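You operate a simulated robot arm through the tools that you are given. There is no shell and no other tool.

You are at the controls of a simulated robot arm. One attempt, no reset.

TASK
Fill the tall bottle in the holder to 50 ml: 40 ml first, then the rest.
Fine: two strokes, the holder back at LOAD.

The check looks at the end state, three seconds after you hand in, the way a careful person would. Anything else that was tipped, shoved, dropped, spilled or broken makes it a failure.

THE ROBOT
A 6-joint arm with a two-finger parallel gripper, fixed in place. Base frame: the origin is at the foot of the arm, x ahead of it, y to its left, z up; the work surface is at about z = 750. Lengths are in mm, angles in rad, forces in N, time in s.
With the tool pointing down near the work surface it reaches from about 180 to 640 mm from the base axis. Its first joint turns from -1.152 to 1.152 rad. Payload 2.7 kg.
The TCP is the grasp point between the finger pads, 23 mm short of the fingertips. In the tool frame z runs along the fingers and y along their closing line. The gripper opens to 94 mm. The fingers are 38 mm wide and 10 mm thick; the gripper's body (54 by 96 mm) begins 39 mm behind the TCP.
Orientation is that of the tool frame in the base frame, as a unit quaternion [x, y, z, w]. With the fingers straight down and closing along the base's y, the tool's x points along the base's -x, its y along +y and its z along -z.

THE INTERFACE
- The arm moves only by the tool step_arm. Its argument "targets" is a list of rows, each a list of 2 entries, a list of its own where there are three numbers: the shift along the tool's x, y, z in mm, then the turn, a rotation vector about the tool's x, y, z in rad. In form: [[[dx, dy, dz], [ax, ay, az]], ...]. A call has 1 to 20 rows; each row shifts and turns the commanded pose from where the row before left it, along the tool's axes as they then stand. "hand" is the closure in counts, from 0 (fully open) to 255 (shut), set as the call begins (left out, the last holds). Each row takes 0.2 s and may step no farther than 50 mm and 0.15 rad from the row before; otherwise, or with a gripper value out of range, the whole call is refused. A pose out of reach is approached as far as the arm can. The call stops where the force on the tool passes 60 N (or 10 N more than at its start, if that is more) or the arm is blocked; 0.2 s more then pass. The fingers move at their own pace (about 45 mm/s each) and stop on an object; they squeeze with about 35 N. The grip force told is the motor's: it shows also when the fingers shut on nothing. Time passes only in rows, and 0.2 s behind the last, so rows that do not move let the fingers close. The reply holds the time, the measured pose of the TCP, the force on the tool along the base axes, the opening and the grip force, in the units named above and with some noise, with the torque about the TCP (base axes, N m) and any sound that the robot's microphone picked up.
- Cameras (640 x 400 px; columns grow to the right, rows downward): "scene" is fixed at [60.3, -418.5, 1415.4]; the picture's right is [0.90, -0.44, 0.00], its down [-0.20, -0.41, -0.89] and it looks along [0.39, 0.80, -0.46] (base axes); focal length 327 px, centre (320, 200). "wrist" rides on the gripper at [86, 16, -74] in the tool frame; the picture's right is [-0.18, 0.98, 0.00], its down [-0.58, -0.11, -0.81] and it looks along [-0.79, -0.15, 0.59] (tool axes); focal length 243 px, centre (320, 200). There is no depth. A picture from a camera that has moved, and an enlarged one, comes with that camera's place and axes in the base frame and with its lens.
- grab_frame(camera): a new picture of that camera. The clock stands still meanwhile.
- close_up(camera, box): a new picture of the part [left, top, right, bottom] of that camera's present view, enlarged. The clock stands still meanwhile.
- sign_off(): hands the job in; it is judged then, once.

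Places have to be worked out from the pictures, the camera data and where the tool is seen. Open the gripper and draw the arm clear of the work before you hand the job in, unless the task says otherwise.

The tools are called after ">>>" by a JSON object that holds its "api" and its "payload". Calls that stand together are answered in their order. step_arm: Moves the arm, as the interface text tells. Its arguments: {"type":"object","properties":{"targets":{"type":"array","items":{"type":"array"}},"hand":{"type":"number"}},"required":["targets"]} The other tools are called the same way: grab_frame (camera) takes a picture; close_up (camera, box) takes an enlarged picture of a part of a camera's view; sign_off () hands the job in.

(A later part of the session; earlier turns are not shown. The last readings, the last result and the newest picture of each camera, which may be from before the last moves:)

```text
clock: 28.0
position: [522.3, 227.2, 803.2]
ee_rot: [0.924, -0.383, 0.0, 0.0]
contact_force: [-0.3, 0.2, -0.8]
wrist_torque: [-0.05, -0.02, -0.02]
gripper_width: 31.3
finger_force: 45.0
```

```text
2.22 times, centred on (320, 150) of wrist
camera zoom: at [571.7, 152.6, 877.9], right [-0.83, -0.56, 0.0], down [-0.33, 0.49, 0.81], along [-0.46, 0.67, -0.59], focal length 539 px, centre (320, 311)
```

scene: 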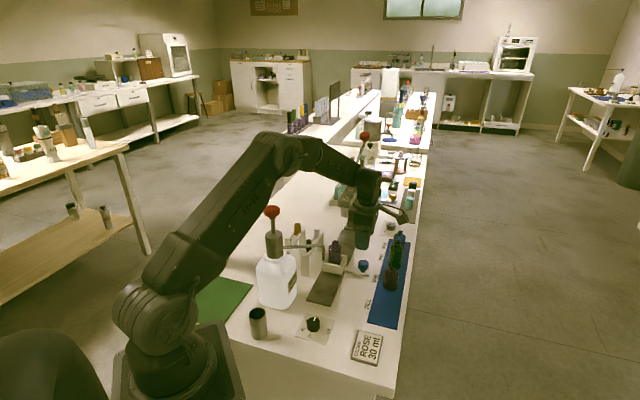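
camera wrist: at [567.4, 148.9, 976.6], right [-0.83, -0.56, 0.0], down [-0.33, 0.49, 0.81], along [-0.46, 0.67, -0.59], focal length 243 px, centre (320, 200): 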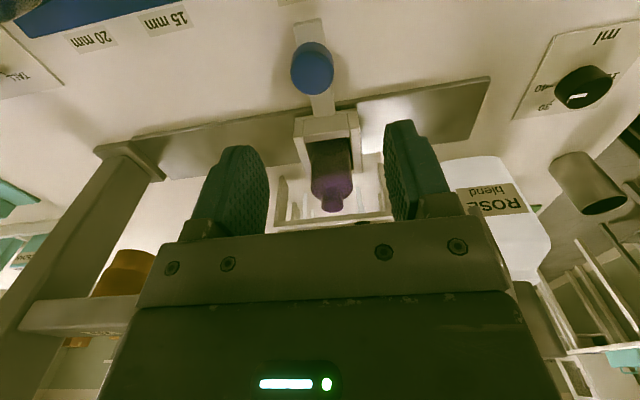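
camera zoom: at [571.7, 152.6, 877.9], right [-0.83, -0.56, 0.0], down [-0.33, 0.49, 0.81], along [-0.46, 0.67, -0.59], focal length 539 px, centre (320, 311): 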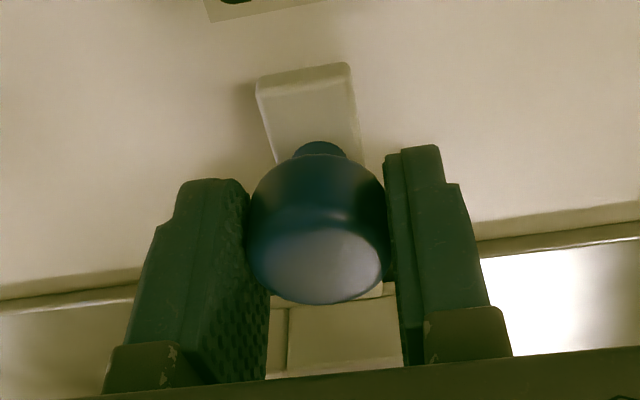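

Gripped with no side load; the rail runs parallel to the tool's y axis within half a degree. I slide toward FILL (tool +y) gently by 48 mm and check the forces.

>>> {"api": "step_arm", "payload": {"targets": [[[0, 2, 0], [0, 0, 0]], [[0, 4, 0], [0, 0, 0]], [[0, 6, 0], [0, 0, 0]], [[0, 7, 0], [0, 0, 0]], [[0, 7, 0], [0, 0, 0]], [[0, 7, 0], [0, 0, 0]], [[0, 7, 0], [0, 0, 0]], [[0, 5, 0], [0, 0, 0]], [[0, 3, 0], [0, 0, 0]], [[0, 0, 0], [0, 0, 0]]]}}

>>> {"api": "grab_frame", "payload": {"camera": "wrist"}}

>>> {"api": "close_up", "payload": {"camera": "scene", "box": [250, 200, 410, 320]}}

```text
clock: 30.2
position: [488.6, 193.3, 803.3]
ee_rot: [0.924, -0.382, 0.001, -0.001]
contact_force: [1.2, -1.3, 14.8]
wrist_torque: [0.05, -0.03, 0.07]
gripper_width: 30.7
finger_force: 45.1
```

```text
taken
camera wrist: at [537.5, 118.5, 877.9], right [-0.83, -0.56, 0.0], down [-0.34, 0.49, 0.81], along [-0.45, 0.67, -0.59], focal length 243 px, centre (320, 200)
```

wrist: 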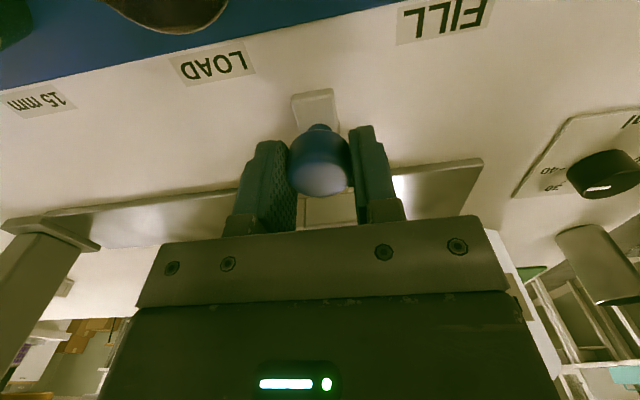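

```text
3.33 times, centred on (330, 260) of scene
camera zoom: at [60.1, -418.6, 1415.4], right [0.9, -0.44, 0.0], down [-0.2, -0.41, -0.89], along [0.39, 0.8, -0.46], focal length 1090 px, centre (287, 0)
```

zoom: 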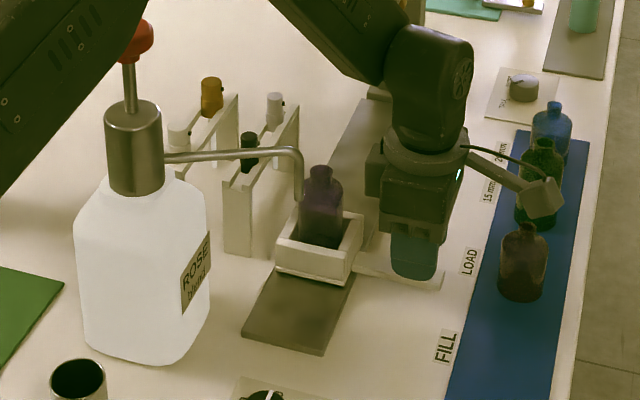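

The carriage slides freely. In the wrist view, the knob has moved 48 mm from the LOAD label and FILL's label is about 62 mm further. I advance another 50 mm slowly and check the spout alignment.

>>> {"api": "step_arm", "payload": {"targets": [[[0, 2, 0], [0, 0, 0]], [[0, 4, 0], [0, 0, 0]], [[0, 6, 0], [0, 0, 0]], [[0, 6, 0], [0, 0, 0]], [[0, 6, 0], [0, 0, 0]], [[0, 6, 0], [0, 0, 0]], [[0, 6, 0], [0, 0, 0]], [[0, 6, 0], [0, 0, 0]], [[0, 5, 0], [0, 0, 0]], [[0, 3, 0], [0, 0, 0]], [[0, 0, 0], [0, 0, 0]]]}}

>>> {"api": "grab_frame", "payload": {"camera": "wrist"}}

>>> {"api": "close_up", "payload": {"camera": "scene", "box": [270, 220, 370, 300]}}

```text
clock: 32.6
position: [454.0, 158.3, 802.2]
ee_rot: [0.924, -0.382, 0.0, -0.001]
contact_force: [5.1, -4.8, 23.3]
wrist_torque: [0.02, -0.07, 0.03]
gripper_width: 31.1
finger_force: 44.9
```

```text
taken
camera wrist: at [502.1, 83.2, 877.7], right [-0.83, -0.56, 0.0], down [-0.34, 0.49, 0.81], along [-0.45, 0.67, -0.59], focal length 243 px, centre (320, 200)
```

wrist: 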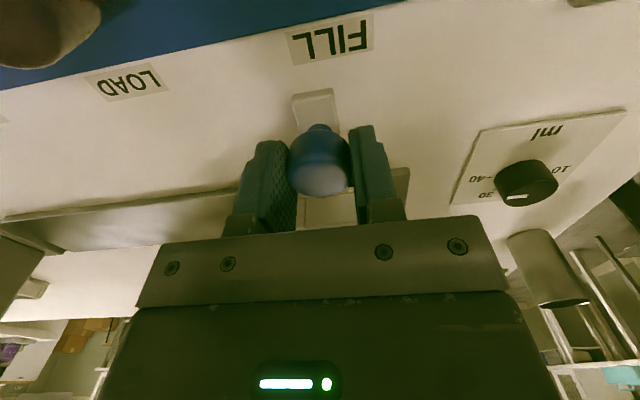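

```text
5.00 times, centred on (320, 260) of scene
camera zoom: at [60.1, -418.7, 1415.3], right [0.9, -0.44, 0.0], down [-0.2, -0.41, -0.89], along [0.39, 0.8, -0.46], focal length 1635 px, centre (320, -100)
```

zoom: 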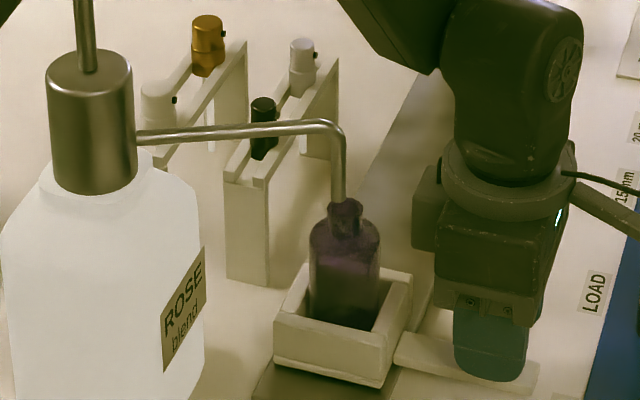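

About 12 mm remain to the FILL label. I zoom closely on the spout tip and bottle mouth.

>>> {"api": "close_up", "payload": {"camera": "scene", "box": [305, 240, 345, 280]}}

>>> {"api": "close_up", "payload": {"camera": "wrist", "box": [270, 0, 390, 90]}}

```text
10.00 times, centred on (325, 260) of scene
camera zoom: at [60.1, -418.7, 1415.3], right [0.9, -0.44, 0.0], down [-0.2, -0.41, -0.89], along [0.39, 0.8, -0.46], focal length 3270 px, centre (270, -400)
```

zoom: 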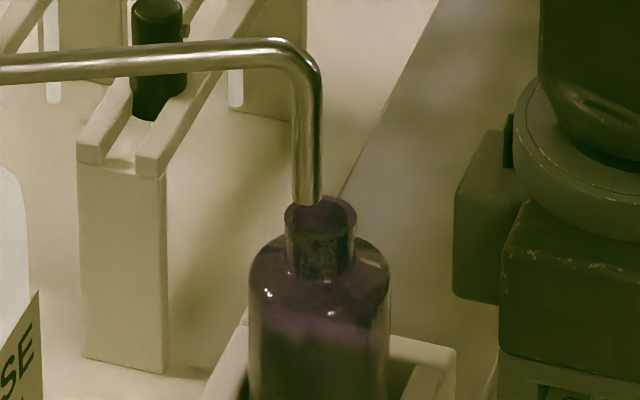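

```text
4.44 times, centred on (330, 45) of wrist
camera zoom: at [502.1, 83.2, 877.7], right [-0.83, -0.56, 0.0], down [-0.34, 0.49, 0.81], along [-0.45, 0.67, -0.59], focal length 1078 px, centre (276, 889)
```

zoom: 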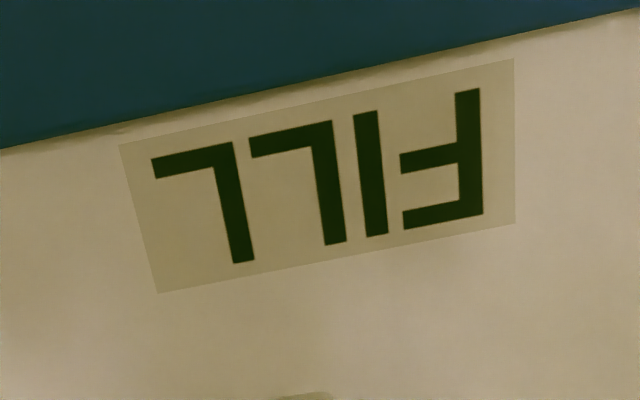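

The mouth centre needs about 10–11 mm more along the rail to sit under the spout, with about 11 mm vertical gap, matching the FILL label. I move 10.5 mm.

>>> {"api": "step_arm", "payload": {"targets": [[[0, 2, 0], [0, 0, 0]], [[0, 3, 0], [0, 0, 0]], [[0, 3, 0], [0, 0, 0]], [[0, 2.5, 0], [0, 0, 0]], [[0, 0, 0], [0, 0, 0]], [[0, 0, 0], [0, 0, 0]]]}}

>>> {"api": "close_up", "payload": {"camera": "scene", "box": [305, 240, 345, 280]}}

>>> {"api": "grab_frame", "payload": {"camera": "wrist"}}

```text
clock: 34.0
position: [445.2, 149.8, 802.6]
ee_rot: [0.924, -0.383, 0.0, -0.001]
contact_force: [4.5, -6.4, 23.1]
wrist_torque: [-0.15, -0.15, 0.02]
gripper_width: 31.0
finger_force: 45.1
```

```text
10.00 times, centred on (325, 260) of scene
camera zoom: at [60.1, -418.7, 1415.3], right [0.9, -0.44, 0.0], down [-0.2, -0.41, -0.89], along [0.39, 0.8, -0.46], focal length 3270 px, centre (270, -400)
```

zoom: 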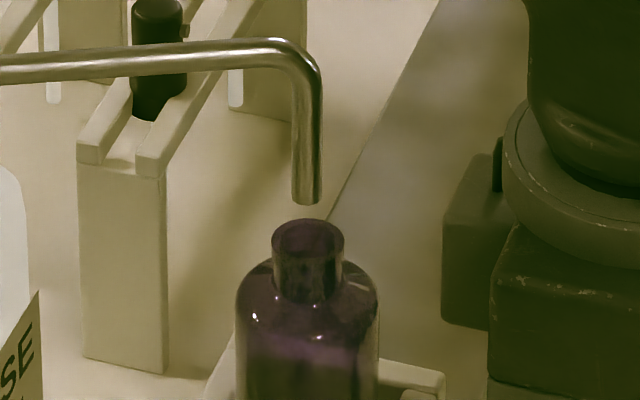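

```text
taken
camera wrist: at [494.5, 75.6, 877.6], right [-0.83, -0.56, 0.0], down [-0.33, 0.49, 0.81], along [-0.45, 0.67, -0.59], focal length 243 px, centre (320, 200)
```

wrist: 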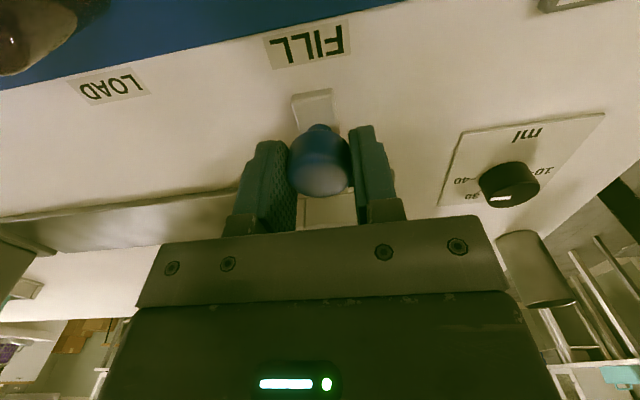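

The mouth sits under the spout within about 1 mm; the FILL label says about 1.4 mm more. I add 1 mm, then open the fingers and wait.

>>> {"api": "step_arm", "payload": {"targets": [[[0, 1, 0], [0, 0, 0]], [[0, 0, 0], [0, 0, 0]]]}}

>>> {"api": "step_arm", "payload": {"targets": [[[0, 0, 0], [0, 0, 0]], [[0, 0, 0], [0, 0, 0]], [[0, 0, 0], [0, 0, 0]]], "hand": 80}}

>>> {"api": "close_up", "payload": {"camera": "scene", "box": [305, 240, 345, 280]}}

>>> {"api": "grab_frame", "payload": {"camera": "wrist"}}

```text
clock: 34.6
position: [445.8, 148.5, 802.8]
ee_rot: [0.924, -0.383, 0.0, -0.001]
contact_force: [6.2, -5.8, 20.5]
wrist_torque: [-0.12, -0.12, 0.01]
gripper_width: 31.2
finger_force: 45.2
```

```text
clock: 35.4
position: [445.4, 149.4, 802.2]
ee_rot: [0.924, -0.382, 0.0, -0.001]
contact_force: [-0.1, 0.1, -0.2]
wrist_torque: [0.03, 0.02, -0.02]
gripper_width: 64.6
finger_force: 0.0
```

```text
10.00 times, centred on (325, 260) of scene
camera zoom: at [60.3, -418.5, 1415.4], right [0.9, -0.44, 0.0], down [-0.2, -0.41, -0.89], along [0.39, 0.8, -0.46], focal length 3270 px, centre (270, -400)
```

zoom: 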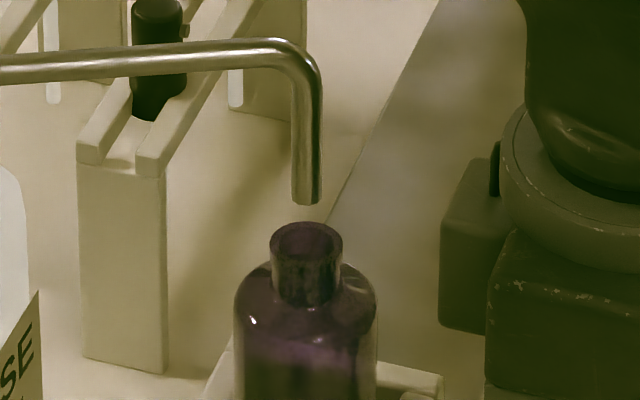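

```text
taken
camera wrist: at [493.5, 75.1, 876.7], right [-0.83, -0.56, 0.0], down [-0.33, 0.49, 0.81], along [-0.46, 0.67, -0.59], focal length 243 px, centre (320, 200)
```

wrist: 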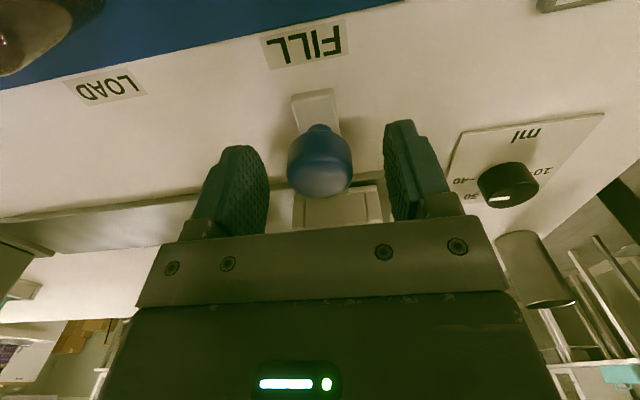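

The mouth is under the spout, forces are zero after release. I raise the gripper straight up and back off to look at the pump head and the spout from a second angle.

>>> {"api": "step_arm", "payload": {"targets": [[[0, 0, -30], [0, 0, 0]], [[0, 0, -45], [0, 0, 0]], [[0, 0, -45], [0, 0, 0]], [[0, 0, -45], [0, 0, 0]], [[0, 0, -45], [0, 0, 0]], [[0, 0, -45], [0, 0, 0]], [[0, 0, -45], [0, 0, 0]], [[0, 0, -48], [0, 0, 0]], [[1.4, 33, 0], [0, 0, 0]], [[1.4, 33, 0], [0, 0, 0]], [[0, 0, 0], [0, 0, 0]]]}}

>>> {"api": "grab_frame", "payload": {"camera": "wrist"}}

>>> {"api": "grab_frame", "payload": {"camera": "scene"}}

```text
clock: 37.8
position: [399.9, 99.7, 1150.2]
ee_rot: [0.924, -0.383, 0.0, 0.0]
contact_force: [0.1, -0.3, 0.0]
wrist_torque: [-0.01, 0.0, 0.0]
gripper_width: 64.2
finger_force: 0.0
```

```text
taken
camera wrist: at [448.8, 25.5, 1225.0], right [-0.83, -0.56, 0.0], down [-0.33, 0.49, 0.81], along [-0.46, 0.67, -0.59], focal length 243 px, centre (320, 200)
```

wrist: 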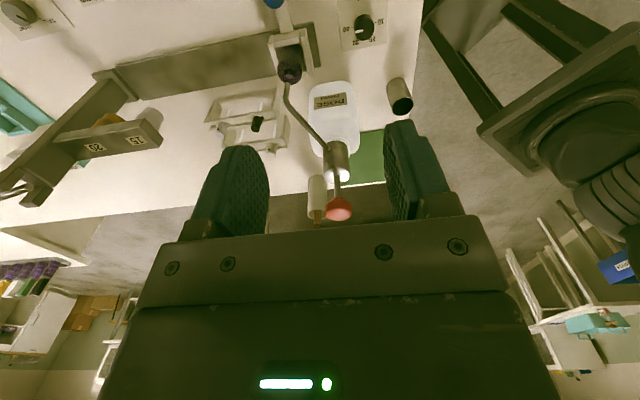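

```text
taken
```

scene: 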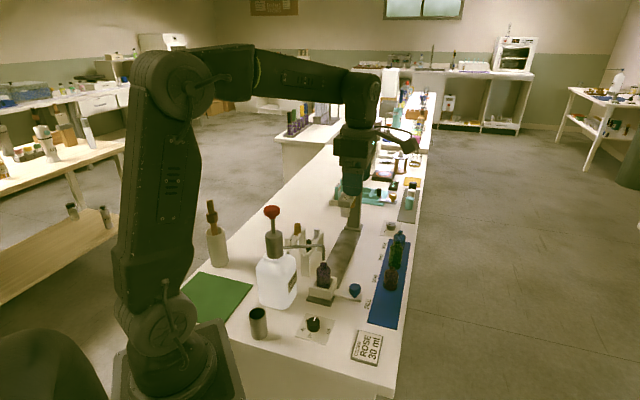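

I can see the pump, spout and bottle from above. I zoom on the spout/mouth alignment and the red head.

>>> {"api": "close_up", "payload": {"camera": "wrist", "box": [260, 20, 330, 110]}}

>>> {"api": "close_up", "payload": {"camera": "wrist", "box": [290, 130, 380, 230]}}

>>> {"api": "close_up", "payload": {"camera": "scene", "box": [240, 195, 340, 315]}}

>>> {"api": "close_up", "payload": {"camera": "scene", "box": [300, 230, 345, 310]}}

```text
4.44 times, centred on (295, 65) of wrist
camera zoom: at [448.8, 25.5, 1225.0], right [-0.83, -0.56, 0.0], down [-0.33, 0.49, 0.81], along [-0.46, 0.67, -0.59], focal length 1078 px, centre (431, 800)
```

zoom: 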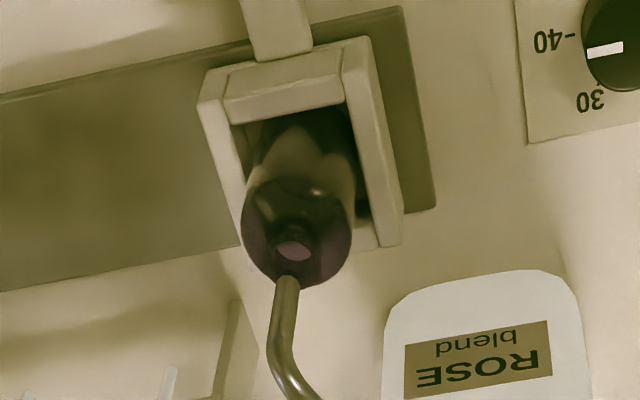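

```text
4.00 times, centred on (335, 180) of wrist
camera zoom: at [448.8, 25.5, 1225.0], right [-0.83, -0.56, 0.0], down [-0.33, 0.49, 0.81], along [-0.46, 0.67, -0.59], focal length 970 px, centre (260, 280)
```

zoom: 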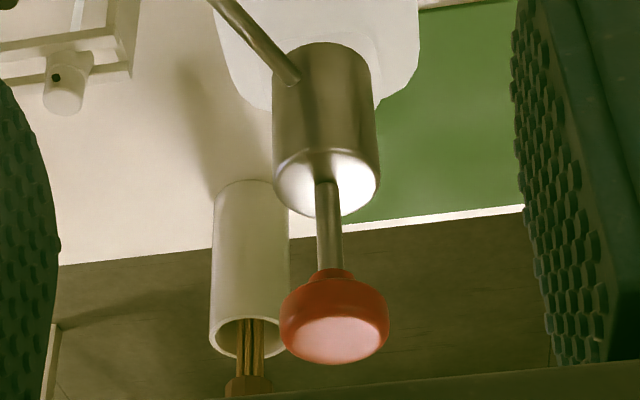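

```text
3.33 times, centred on (290, 255) of scene
camera zoom: at [60.3, -418.5, 1415.4], right [0.9, -0.44, 0.0], down [-0.2, -0.41, -0.89], along [0.39, 0.8, -0.46], focal length 1090 px, centre (420, 17)
```

zoom: 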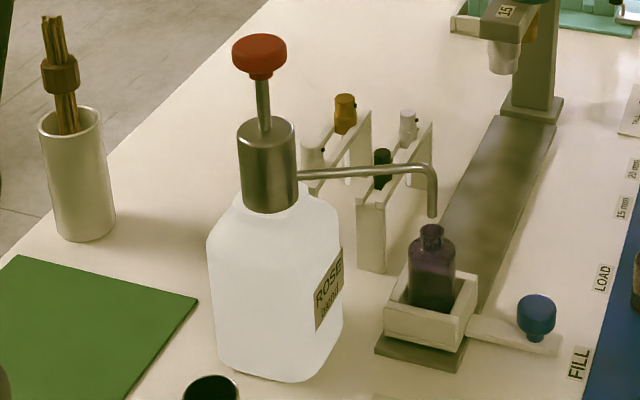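

```text
5.00 times, centred on (322, 270) of scene
camera zoom: at [60.3, -418.5, 1415.4], right [0.9, -0.44, 0.0], down [-0.2, -0.41, -0.89], along [0.39, 0.8, -0.46], focal length 1635 px, centre (308, -150)
```

zoom: 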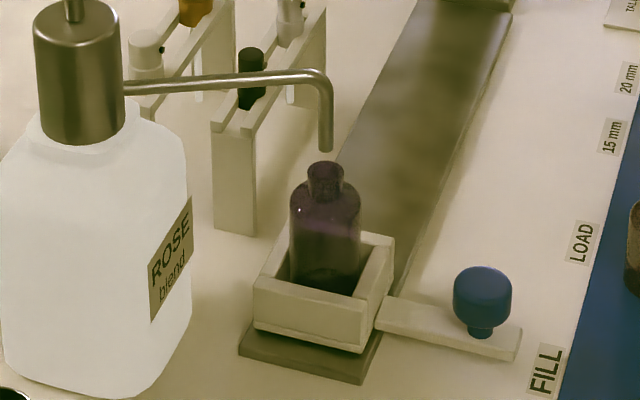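

I want a tighter look at the mouth rim versus the spout tip in the wrist view.

>>> {"api": "close_up", "payload": {"camera": "wrist", "box": [278, 60, 304, 92]}}

>>> {"api": "close_up", "payload": {"camera": "scene", "box": [312, 248, 334, 275]}}

```text
12.50 times, centred on (291, 76) of wrist
camera zoom: at [448.8, 25.5, 1225.0], right [-0.83, -0.56, 0.0], down [-0.33, 0.49, 0.81], along [-0.46, 0.67, -0.59], focal length 3033 px, centre (682, 1750)
```

zoom: 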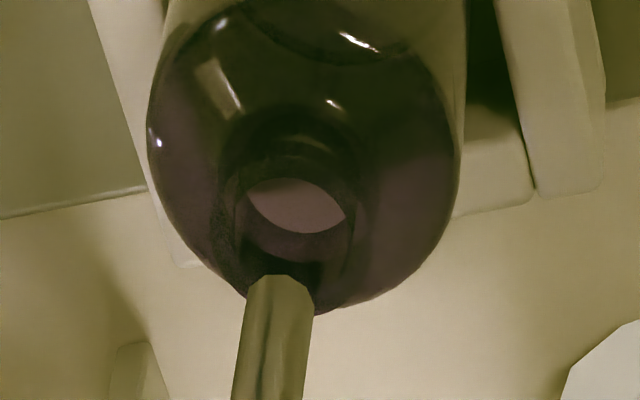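

```text
14.81 times, centred on (323, 262) of scene
camera zoom: at [60.3, -418.5, 1415.4], right [0.9, -0.44, 0.0], down [-0.2, -0.41, -0.89], along [0.39, 0.8, -0.46], focal length 4845 px, centre (276, -711)
```

zoom: 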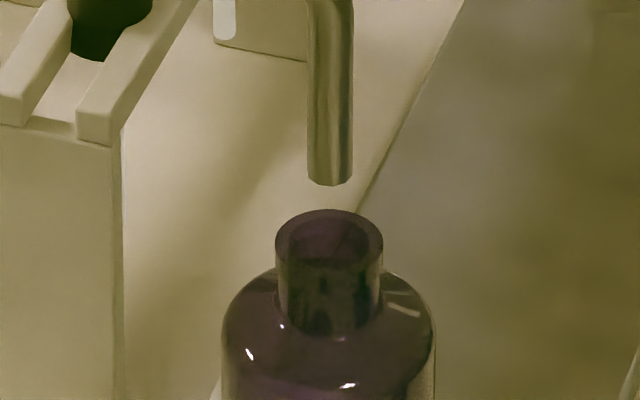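

The spout is over the mouth to within a millimetre or two. Triangulating gives the red head's top at (258.5, 253.6, 1034). I close the fingers and move above it at z = 1150, then look.

>>> {"api": "step_arm", "payload": {"targets": [[[0, 0, 0], [0, 0, 0]], [[-41.8, -1.8, 0], [0, 0, 0]], [[-41.8, -1.8, 0], [0, 0, 0]], [[-41.8, -1.8, 0], [0, 0, 0]], [[-41.8, -1.8, 0], [0, 0, 0]], [[-41.6, -1.6, 0], [0, 0, 0]], [[0, 0, 0], [0, 0, 0]]], "hand": 255}}

>>> {"api": "grab_frame", "payload": {"camera": "wrist"}}

>>> {"api": "close_up", "payload": {"camera": "scene", "box": [210, 130, 350, 260]}}

```text
clock: 39.4
position: [258.6, 254.4, 1151.6]
ee_rot: [0.924, -0.383, 0.0, 0.0]
contact_force: [0.2, -0.4, -0.3]
wrist_torque: [0.02, -0.02, 0.03]
gripper_width: 0.0
finger_force: 35.5
```

```text
taken
camera wrist: at [307.2, 180.5, 1225.6], right [-0.83, -0.56, 0.0], down [-0.33, 0.49, 0.81], along [-0.45, 0.67, -0.59], focal length 243 px, centre (320, 200)
```

wrist: 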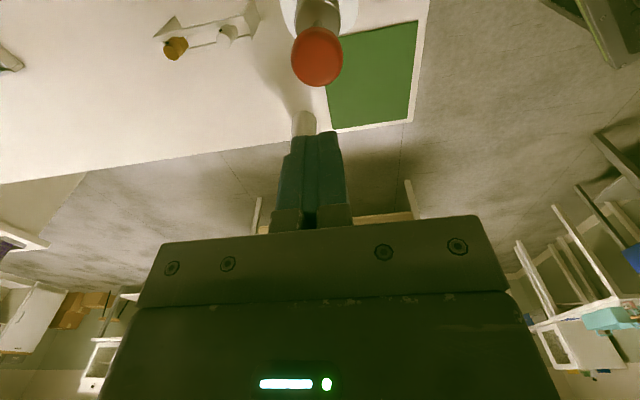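

```text
3.08 times, centred on (280, 195) of scene
camera zoom: at [60.3, -418.5, 1415.4], right [0.9, -0.44, 0.0], down [-0.2, -0.41, -0.89], along [0.39, 0.8, -0.46], focal length 1006 px, centre (443, 215)
```

zoom: 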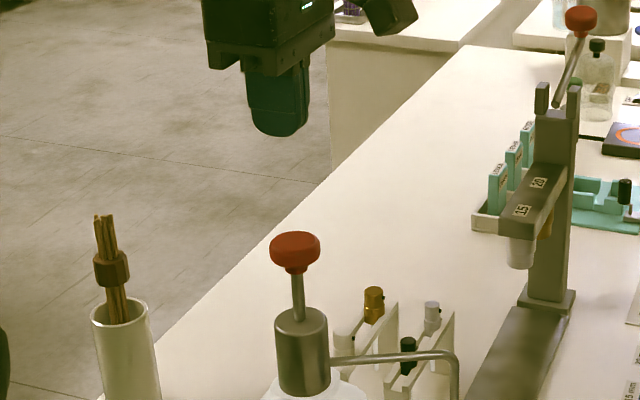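

The head is close to under the tool axis. I zoom to measure the residual offset before descending.

>>> {"api": "close_up", "payload": {"camera": "wrist", "box": [270, 0, 370, 110]}}

>>> {"api": "close_up", "payload": {"camera": "scene", "box": [255, 195, 295, 225]}}

```text
3.64 times, centred on (320, 55) of wrist
camera zoom: at [307.2, 180.5, 1225.6], right [-0.83, -0.56, 0.0], down [-0.33, 0.49, 0.81], along [-0.45, 0.67, -0.59], focal length 882 px, centre (320, 727)
```

zoom: 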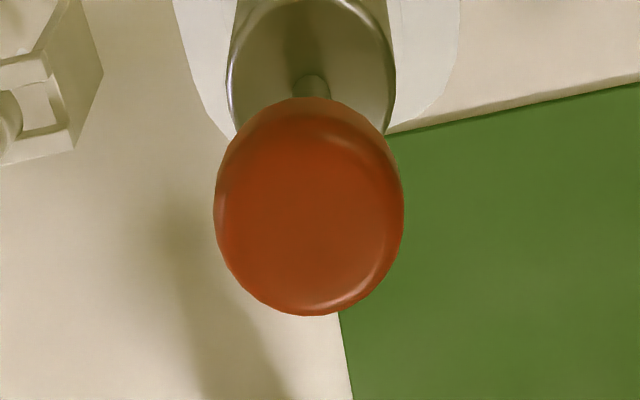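

```text
13.33 times, centred on (275, 210) of scene
camera zoom: at [60.3, -418.5, 1415.4], right [0.9, -0.44, 0.0], down [-0.2, -0.41, -0.89], along [0.39, 0.8, -0.46], focal length 4361 px, centre (920, 67)
```

zoom: 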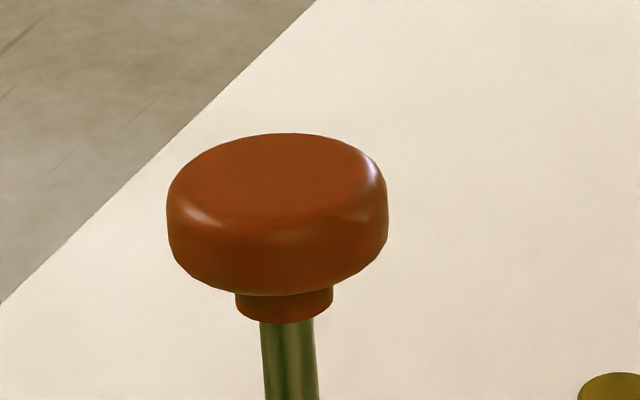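

Residual offset is about (0.5, -2.2) mm in tool axes. I correct it and descend to about 8 mm above the head.

>>> {"api": "step_arm", "payload": {"targets": [[[0.5, -2.2, 0], [0, 0, 0]], [[0, 0, 30], [0, 0, 0]], [[0, 0, 30], [0, 0, 0]], [[0, 0, 24], [0, 0, 0]], [[0, 0, 0], [0, 0, 0]]]}}

>>> {"api": "close_up", "payload": {"camera": "scene", "box": [240, 180, 340, 270]}}

>>> {"api": "grab_frame", "payload": {"camera": "wrist"}}

```text
clock: 40.6
position: [261.7, 256.6, 1065.8]
ee_rot: [0.924, -0.383, 0.001, 0.001]
contact_force: [0.2, -0.1, -0.2]
wrist_torque: [-0.02, -0.01, -0.02]
gripper_width: 0.1
finger_force: 35.5
```

```text
4.44 times, centred on (290, 225) of scene
camera zoom: at [60.3, -418.5, 1415.4], right [0.9, -0.44, 0.0], down [-0.2, -0.41, -0.89], along [0.39, 0.8, -0.46], focal length 1454 px, centre (453, 89)
```

zoom: 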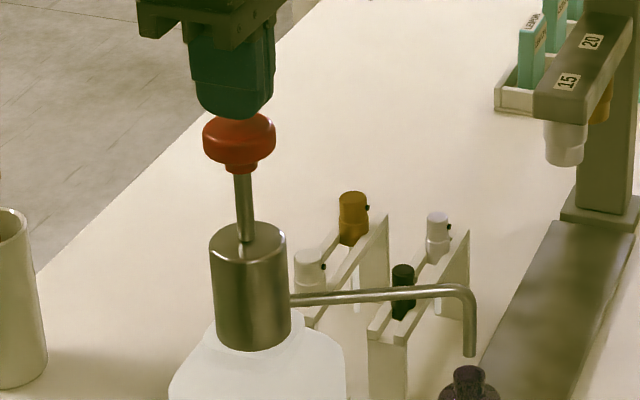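

```text
taken
camera wrist: at [310.7, 182.0, 1141.0], right [-0.83, -0.56, 0.0], down [-0.33, 0.49, 0.81], along [-0.46, 0.67, -0.59], focal length 243 px, centre (320, 200)
```

wrist: 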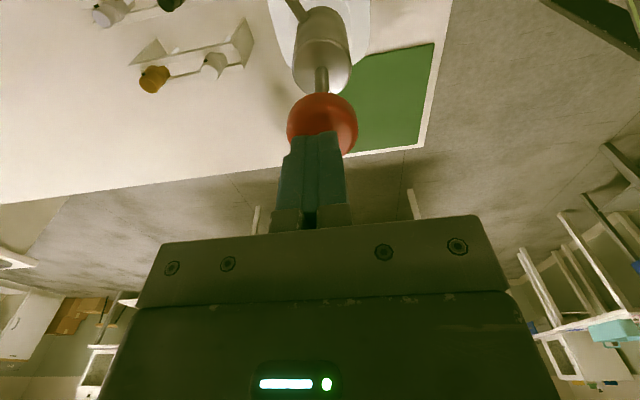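

The closed fingertips are centred just above the red head. I press down slowly, 2 mm per row, letting the force guard stop me at the bottom.

>>> {"api": "step_arm", "payload": {"targets": [[[0, 0, 2], [0, 0, 0]], [[0, 0, 2], [0, 0, 0]], [[0, 0, 2], [0, 0, 0]], [[0, 0, 2], [0, 0, 0]], [[0, 0, 2], [0, 0, 0]], [[0, 0, 2], [0, 0, 0]], [[0, 0, 2], [0, 0, 0]], [[0, 0, 2], [0, 0, 0]], [[0, 0, 2], [0, 0, 0]], [[0, 0, 2], [0, 0, 0]], [[0, 0, 2], [0, 0, 0]], [[0, 0, 2], [0, 0, 0]], [[0, 0, 2], [0, 0, 0]], [[0, 0, 2], [0, 0, 0]], [[0, 0, 2], [0, 0, 0]], [[0, 0, 2], [0, 0, 0]], [[0, 0, 2], [0, 0, 0]], [[0, 0, 2], [0, 0, 0]], [[0, 0, 2], [0, 0, 0]], [[0, 0, 2], [0, 0, 0]]]}}

>>> {"api": "close_up", "payload": {"camera": "scene", "box": [240, 180, 340, 290]}}

```text
clock: 44.8
position: [260.8, 256.2, 1026.1]
ee_rot: [0.924, -0.382, 0.0, 0.0]
contact_force: [1.6, 2.1, 6.4]
wrist_torque: [0.04, -0.01, -0.01]
gripper_width: 0.0
finger_force: 34.2
```

```text
3.64 times, centred on (290, 235) of scene
camera zoom: at [60.3, -418.5, 1415.4], right [0.9, -0.44, 0.0], down [-0.2, -0.41, -0.89], along [0.39, 0.8, -0.46], focal length 1189 px, centre (429, 73)
```

zoom: 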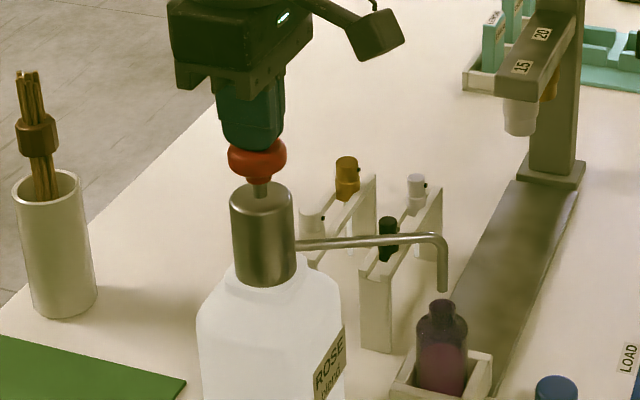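

The head moves with only ~6 N and liquid appears in the bottle; about 10 mm of stem is left. I continue pressing to the stop.

>>> {"api": "step_arm", "payload": {"targets": [[[0, 0, 1.5], [0, 0, 0]], [[0, 0, 1.5], [0, 0, 0]], [[0, 0, 1.5], [0, 0, 0]], [[0, 0, 1.5], [0, 0, 0]], [[0, 0, 1.5], [0, 0, 0]], [[0, 0, 1.5], [0, 0, 0]], [[0, 0, 1], [0, 0, 0]]]}}

>>> {"api": "close_up", "payload": {"camera": "scene", "box": [240, 180, 340, 290]}}

```text
clock: 46.4
position: [259.7, 256.1, 1017.6]
ee_rot: [0.924, -0.383, 0.001, -0.002]
contact_force: [-8.4, -10.0, 38.2]
wrist_torque: [-0.3, 0.17, -0.07]
gripper_width: 0.0
finger_force: 34.8
```

```text
3.64 times, centred on (290, 235) of scene
camera zoom: at [59.7, -419.0, 1415.2], right [0.9, -0.44, 0.0], down [-0.2, -0.41, -0.89], along [0.39, 0.8, -0.46], focal length 1189 px, centre (429, 73)
```

zoom: 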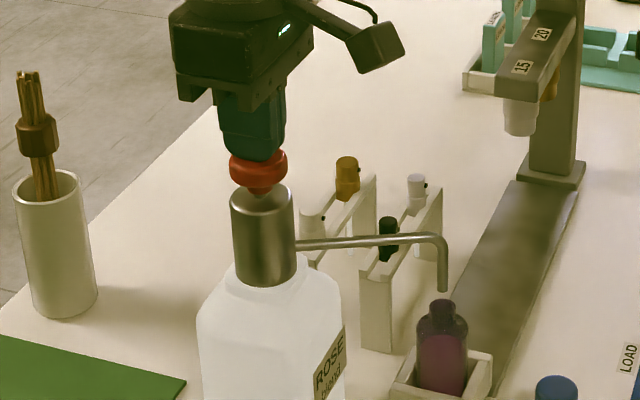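

Force has jumped to 38 N with the head down on the collar – that looks like the stop. I add 0.6 mm to confirm and dwell.

>>> {"api": "step_arm", "payload": {"targets": [[[0, 0, 0.6], [0, 0, 0]], [[0, 0, 0], [0, 0, 0]], [[0, 0, 0], [0, 0, 0]], [[0, 0, 0], [0, 0, 0]]]}}

>>> {"api": "close_up", "payload": {"camera": "scene", "box": [240, 195, 340, 290]}}

```text
clock: 47.4
position: [260.5, 257.1, 1017.9]
ee_rot: [0.924, -0.383, 0.001, -0.002]
contact_force: [-7.6, -11.7, 46.1]
wrist_torque: [-0.33, 0.18, -0.03]
gripper_width: 0.0
finger_force: 35.2
```

```text
4.21 times, centred on (290, 242) of scene
camera zoom: at [59.7, -419.2, 1415.2], right [0.9, -0.44, 0.0], down [-0.2, -0.41, -0.89], along [0.39, 0.8, -0.46], focal length 1377 px, centre (446, 21)
```

zoom: 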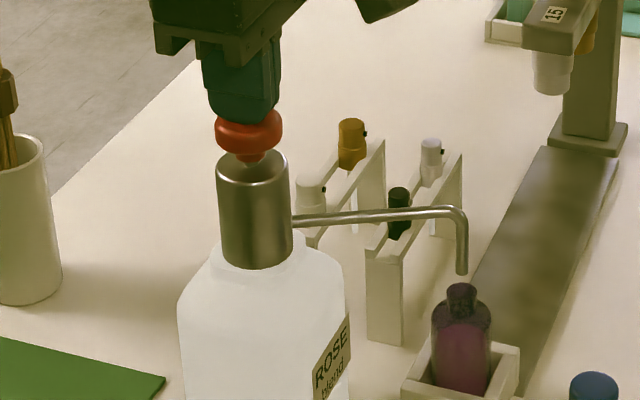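

Hard stop confirmed: force rose to 46 N with no further travel. Now I raise slowly so the pump returns fully.

>>> {"api": "step_arm", "payload": {"targets": [[[0, 0, -2], [0, 0, 0]], [[0, 0, -3], [0, 0, 0]], [[0, 0, -3], [0, 0, 0]], [[0, 0, -3], [0, 0, 0]], [[0, 0, -3], [0, 0, 0]], [[0, 0, -3], [0, 0, 0]], [[0, 0, -3], [0, 0, 0]], [[0, 0, -3], [0, 0, 0]], [[0, 0, -3], [0, 0, 0]], [[0, 0, -3], [0, 0, 0]], [[0, 0, -3], [0, 0, 0]], [[0, 0, -3], [0, 0, 0]], [[0, 0, -3], [0, 0, 0]], [[0, 0, -4], [0, 0, 0]], [[0, 0, -4], [0, 0, 0]], [[0, 0, -4], [0, 0, 0]], [[0, 0, -30], [0, 0, 0]], [[0, 0, -45], [0, 0, 0]], [[0, 0, -30], [0, 0, 0]], [[0, 0, 0], [0, 0, 0]]]}}

>>> {"api": "close_up", "payload": {"camera": "scene", "box": [240, 195, 340, 310]}}

>>> {"api": "close_up", "payload": {"camera": "scene", "box": [300, 240, 350, 310]}}

```text
clock: 51.6
position: [261.6, 255.9, 1170.0]
ee_rot: [0.924, -0.383, 0.0, 0.0]
contact_force: [0.9, 0.0, -0.5]
wrist_torque: [-0.02, 0.02, -0.01]
gripper_width: 0.0
finger_force: 34.8
```

```text
3.48 times, centred on (290, 252) of scene
camera zoom: at [60.3, -418.5, 1415.4], right [0.9, -0.44, 0.0], down [-0.2, -0.41, -0.89], along [0.39, 0.8, -0.46], focal length 1138 px, centre (424, 17)
```

zoom: 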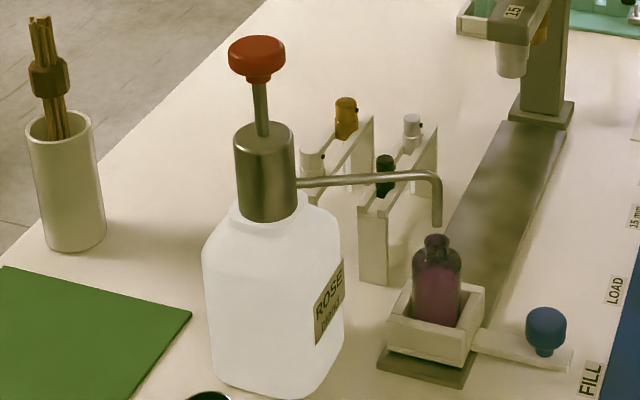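

```text
5.71 times, centred on (325, 275) of scene
camera zoom: at [60.3, -418.5, 1415.4], right [0.9, -0.44, 0.0], down [-0.2, -0.41, -0.89], along [0.39, 0.8, -0.46], focal length 1869 px, centre (291, -229)
```

zoom: 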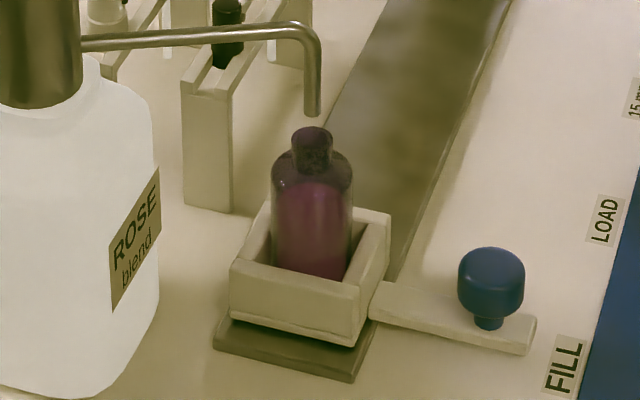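

First stroke complete: pump returned, the bottle is filled to the shoulder, no drips visible. I now move back to the dial (at (304.8, 113.3) by earlier grip), turning to yaw 45°, to wind it counter-clockwise to 10.

>>> {"api": "step_arm", "payload": {"targets": [[[43.8, 23.4, 0], [0, 0, 0]], [[43.8, 23.4, 0], [0, 0, 0]], [[43.8, 23.5, 0], [0, 0, 0]], [[0, 0, 20], [0, 0, 0.1309]], [[0, 0, 20], [0, 0, 0.1309]], [[0, 0, 20], [0, 0, 0.1309]], [[0, 0, 20], [0, 0, 0.1309]], [[0, 0, 20], [0, 0, 0.1309]], [[0, 0, 20], [0, 0, 0.1309]], [[0, 0, 20], [0, 0, 0.1309]], [[0, 0, 20], [0, 0, 0.1309]], [[0, 0, 20], [0, 0, 0.1309]], [[0, 0, 20], [0, 0, 0.1309]], [[0, 0, 20], [0, 0, 0.1309]], [[0, 0, 20], [0, 0, 0.1309]], [[0, 0, 40], [0, 0, 0]], [[0, 0, 40], [0, 0, 0]], [[0, 0, 30], [0, 0, 0]], [[0, 0, 0], [0, 0, 0]]], "hand": 100}}

>>> {"api": "close_up", "payload": {"camera": "wrist", "box": [220, 40, 440, 220]}}

>>> {"api": "grab_frame", "payload": {"camera": "scene"}}

```text
clock: 55.6
position: [304.6, 114.5, 821.1]
ee_rot: [-0.383, 0.924, 0.0, 0.0]
contact_force: [-0.4, -1.1, -0.9]
wrist_torque: [0.01, 0.01, -0.03]
gripper_width: 57.3
finger_force: 0.0
```

```text
2.22 times, centred on (330, 130) of wrist
camera zoom: at [231.0, 62.5, 895.9], right [-0.56, 0.83, 0.0], down [0.49, 0.33, 0.81], along [0.67, 0.46, -0.59], focal length 539 px, centre (298, 356)
```

zoom: 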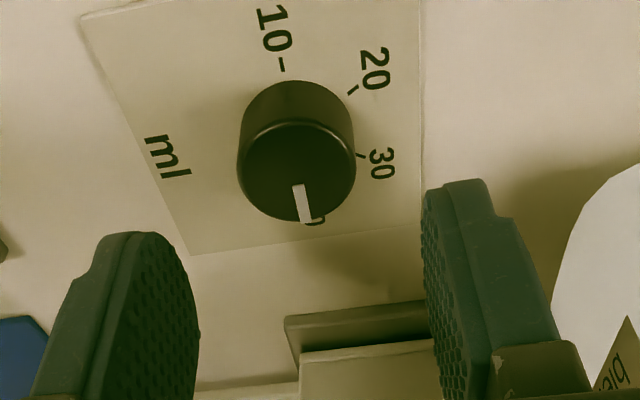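

```text
taken
```

scene: 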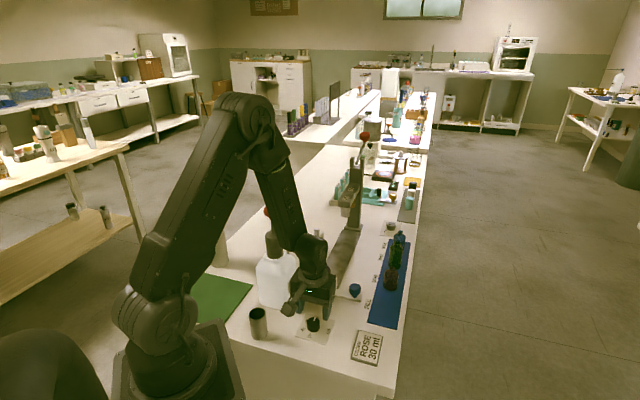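

The dial is centred between the fingers and the pointer still reads 40. I descend 39 mm and close on the knob.

>>> {"api": "step_arm", "payload": {"targets": [[[0, 0, 13], [0, 0, 0]], [[0, 0, 13], [0, 0, 0]], [[0, 0, 13], [0, 0, 0]], [[0, 0, 0], [0, 0, 0]]]}}

>>> {"api": "step_arm", "payload": {"targets": [[[0, 0, 0], [0, 0, 0]], [[0, 0, 0], [0, 0, 0]], [[0, 0, 0], [0, 0, 0]], [[0, 0, 0], [0, 0, 0]]], "hand": 255}}

>>> {"api": "close_up", "payload": {"camera": "wrist", "box": [220, 60, 440, 240]}}

```text
clock: 56.6
position: [304.6, 112.4, 780.2]
ee_rot: [-0.383, 0.924, -0.001, 0.001]
contact_force: [-0.4, 0.5, 0.1]
wrist_torque: [-0.02, -0.02, 0.01]
gripper_width: 57.1
finger_force: 0.1
```

```text
clock: 57.6
position: [304.9, 113.7, 780.9]
ee_rot: [-0.383, 0.924, 0.0, 0.0]
contact_force: [-4.8, 6.3, -3.9]
wrist_torque: [-0.03, -0.25, 0.02]
gripper_width: 31.7
finger_force: 45.1
```

```text
2.22 times, centred on (330, 150) of wrist
camera zoom: at [230.7, 61.9, 856.2], right [-0.56, 0.83, 0.0], down [0.49, 0.33, 0.81], along [0.67, 0.46, -0.59], focal length 539 px, centre (298, 311)
```

zoom: 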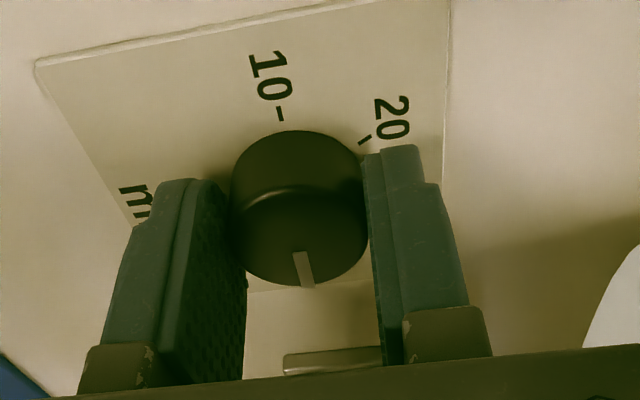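

Gripped. I turn 90° counter-clockwise (negative about tool z).

>>> {"api": "step_arm", "payload": {"targets": [[[0, 0, 0], [0, 0, -0.1309]], [[0, 0, 0], [0, 0, -0.1309]], [[0, 0, 0], [0, 0, -0.1309]], [[0, 0, 0], [0, 0, -0.1309]], [[0, 0, 0], [0, 0, -0.1309]], [[0, 0, 0], [0, 0, -0.1309]], [[0, 0, 0], [0, 0, -0.1309]], [[0, 0, 0], [0, 0, -0.1309]], [[0, 0, 0], [0, 0, -0.1309]], [[0, 0, 0], [0, 0, -0.1309]], [[0, 0, 0], [0, 0, -0.1309]], [[0, 0, 0], [0, 0, -0.1309]], [[0, 0, 0], [0, 0, 0]]]}}

>>> {"api": "close_up", "payload": {"camera": "wrist", "box": [220, 60, 440, 240]}}

```text
clock: 60.4
position: [303.6, 113.1, 781.9]
ee_rot: [0.924, -0.382, 0.0, 0.0]
contact_force: [0.2, -5.3, -4.5]
wrist_torque: [0.11, -0.3, 0.0]
gripper_width: 31.3
finger_force: 44.3
```

```text
2.22 times, centred on (330, 150) of wrist
camera zoom: at [352.8, 39.0, 856.2], right [-0.82, -0.57, 0.0], down [-0.33, 0.49, 0.81], along [-0.46, 0.66, -0.59], focal length 539 px, centre (298, 311)
```

zoom: 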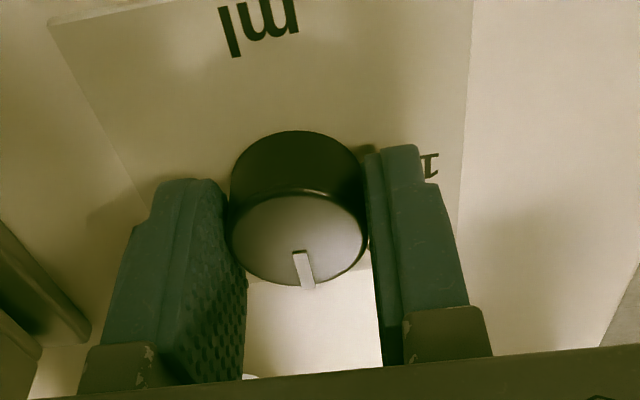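

The knob turned exactly with the gripper (pointer ≈ 135°). I release, swing back 90° with open fingers, and regrip.

>>> {"api": "step_arm", "payload": {"targets": [[[0, 0, 0], [0, 0, 0]], [[0, 0, 0], [0, 0, 0]], [[0, 0, 0], [0, 0, 0]], [[0, 0, 0], [0, 0, 0.1309]], [[0, 0, 0], [0, 0, 0.1309]], [[0, 0, 0], [0, 0, 0.1309]], [[0, 0, 0], [0, 0, 0.1309]], [[0, 0, 0], [0, 0, 0.1309]], [[0, 0, 0], [0, 0, 0.1309]], [[0, 0, 0], [0, 0, 0.1309]], [[0, 0, 0], [0, 0, 0.1309]], [[0, 0, 0], [0, 0, 0.1309]], [[0, 0, 0], [0, 0, 0.1309]], [[0, 0, 0], [0, 0, 0.1309]], [[0, 0, 0], [0, 0, 0.1309]], [[0, 0, 0], [0, 0, 0]]], "hand": 100}}

>>> {"api": "close_up", "payload": {"camera": "wrist", "box": [220, 60, 440, 240]}}

>>> {"api": "step_arm", "payload": {"targets": [[[0, 0, 0], [0, 0, 0]], [[0, 0, 0], [0, 0, 0]], [[0, 0, 0], [0, 0, 0]], [[0, 0, 0], [0, 0, 0]]], "hand": 255}}

>>> {"api": "close_up", "payload": {"camera": "wrist", "box": [220, 60, 440, 240]}}

```text
clock: 63.8
position: [303.5, 112.8, 781.6]
ee_rot: [-0.381, 0.925, 0.0, -0.001]
contact_force: [-0.4, 1.2, -0.1]
wrist_torque: [-0.02, 0.01, -0.04]
gripper_width: 57.2
finger_force: 0.0
```

```text
2.22 times, centred on (330, 150) of wrist
camera zoom: at [230.4, 62.1, 856.0], right [-0.56, 0.83, 0.0], down [0.49, 0.33, 0.81], along [0.67, 0.45, -0.59], focal length 539 px, centre (298, 311)
```

zoom: 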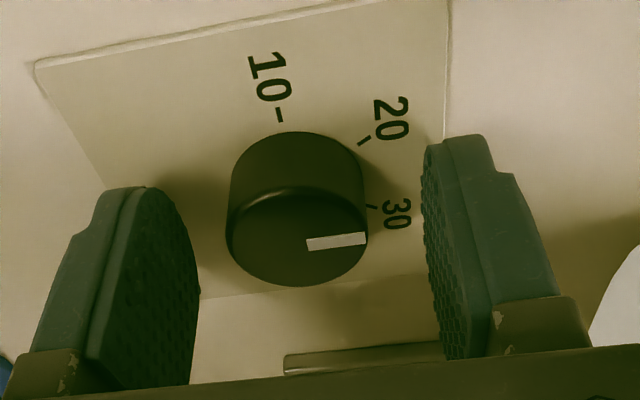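

```text
clock: 64.8
position: [303.4, 113.9, 781.6]
ee_rot: [-0.383, 0.924, -0.001, 0.0]
contact_force: [2.0, -4.1, -1.5]
wrist_torque: [-0.31, -0.3, 0.01]
gripper_width: 31.9
finger_force: 44.8
```

```text
2.22 times, centred on (330, 150) of wrist
camera zoom: at [230.6, 61.9, 856.0], right [-0.56, 0.83, 0.0], down [0.49, 0.33, 0.81], along [0.67, 0.46, -0.59], focal length 539 px, centre (298, 311)
```

zoom: 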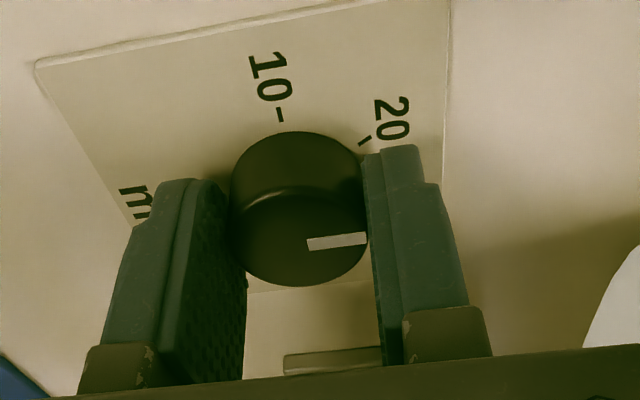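

The pointer is at about 133–135°. I turn another 90° counter-clockwise toward 10.

>>> {"api": "step_arm", "payload": {"targets": [[[0, 0, 0], [0, 0, -0.1309]], [[0, 0, 0], [0, 0, -0.1309]], [[0, 0, 0], [0, 0, -0.1309]], [[0, 0, 0], [0, 0, -0.1309]], [[0, 0, 0], [0, 0, -0.1309]], [[0, 0, 0], [0, 0, -0.1309]], [[0, 0, 0], [0, 0, -0.1309]], [[0, 0, 0], [0, 0, -0.1309]], [[0, 0, 0], [0, 0, -0.1309]], [[0, 0, 0], [0, 0, -0.1309]], [[0, 0, 0], [0, 0, -0.1309]], [[0, 0, 0], [0, 0, -0.1309]], [[0, 0, 0], [0, 0, 0]]]}}

>>> {"api": "close_up", "payload": {"camera": "wrist", "box": [220, 60, 440, 240]}}

```text
clock: 67.6
position: [302.9, 113.8, 781.3]
ee_rot: [0.924, -0.383, -0.001, 0.0]
contact_force: [2.1, -6.9, -10.9]
wrist_torque: [0.23, -0.38, -0.22]
gripper_width: 31.4
finger_force: 44.7
```

```text
2.22 times, centred on (330, 150) of wrist
camera zoom: at [352.7, 38.9, 856.0], right [-0.82, -0.57, 0.0], down [-0.33, 0.49, 0.81], along [-0.46, 0.67, -0.59], focal length 539 px, centre (298, 311)
```

zoom: 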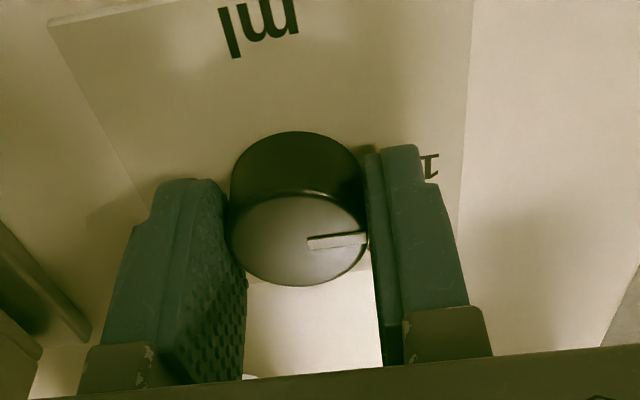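

The pointer measures 224°, the same as its initial 10 reading. I release, lift and verify.

>>> {"api": "step_arm", "payload": {"targets": [[[0, 0, 0], [0, 0, 0]], [[0, 0, 0], [0, 0, 0]], [[0, 0, 0], [0, 0, 0]], [[0, 0, -36], [0, 0, 0]], [[0, 0, -40], [0, 0, 0]], [[0, 0, -40], [0, 0, 0]], [[0, 0, -40], [0, 0, 0]], [[0, 0, 0], [0, 0, 0]]], "hand": 100}}

>>> {"api": "grab_frame", "payload": {"camera": "wrist"}}

>>> {"api": "close_up", "payload": {"camera": "scene", "box": [290, 310, 346, 345]}}

>>> {"api": "close_up", "payload": {"camera": "wrist", "box": [260, 0, 380, 110]}}

```text
clock: 69.4
position: [304.6, 115.8, 938.5]
ee_rot: [0.924, -0.383, 0.0, 0.0]
contact_force: [0.0, -0.1, -0.9]
wrist_torque: [0.0, -0.01, -0.01]
gripper_width: 57.2
finger_force: 0.0
```

```text
taken
camera wrist: at [352.5, 40.1, 1012.4], right [-0.83, -0.56, 0.0], down [-0.33, 0.49, 0.81], along [-0.46, 0.67, -0.59], focal length 243 px, centre (320, 200)
```

wrist: 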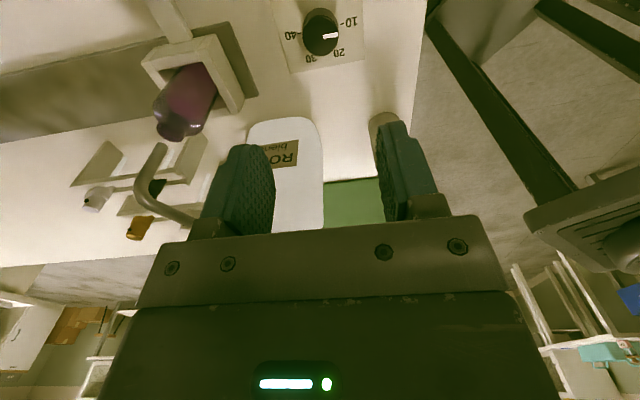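

```text
11.43 times, centred on (318, 328) of scene
camera zoom: at [60.3, -418.5, 1415.4], right [0.9, -0.44, 0.0], down [-0.2, -0.41, -0.89], along [0.39, 0.8, -0.46], focal length 3738 px, centre (343, -1257)
```

zoom: 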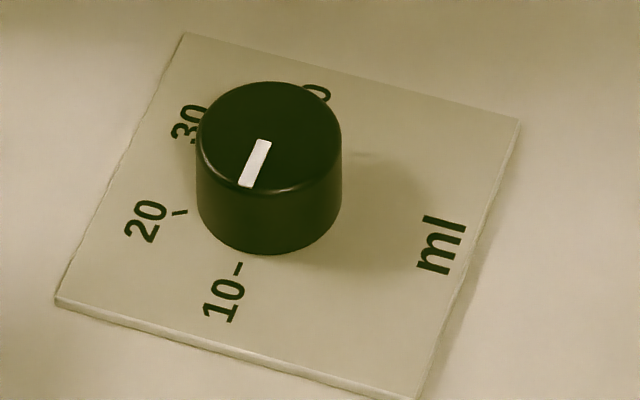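

```text
3.64 times, centred on (320, 55) of wrist
camera zoom: at [352.5, 40.1, 1012.4], right [-0.83, -0.56, 0.0], down [-0.33, 0.49, 0.81], along [-0.46, 0.67, -0.59], focal length 882 px, centre (320, 727)
```

zoom: 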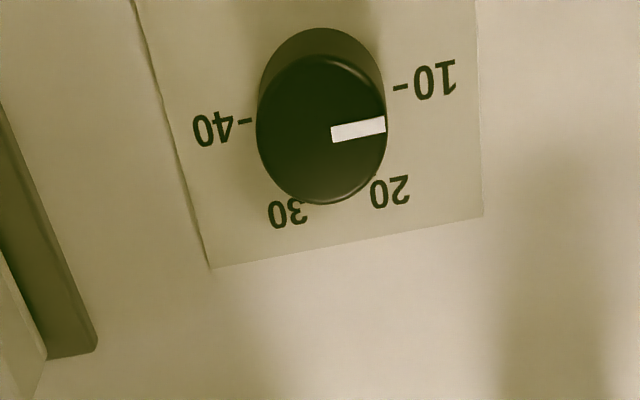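

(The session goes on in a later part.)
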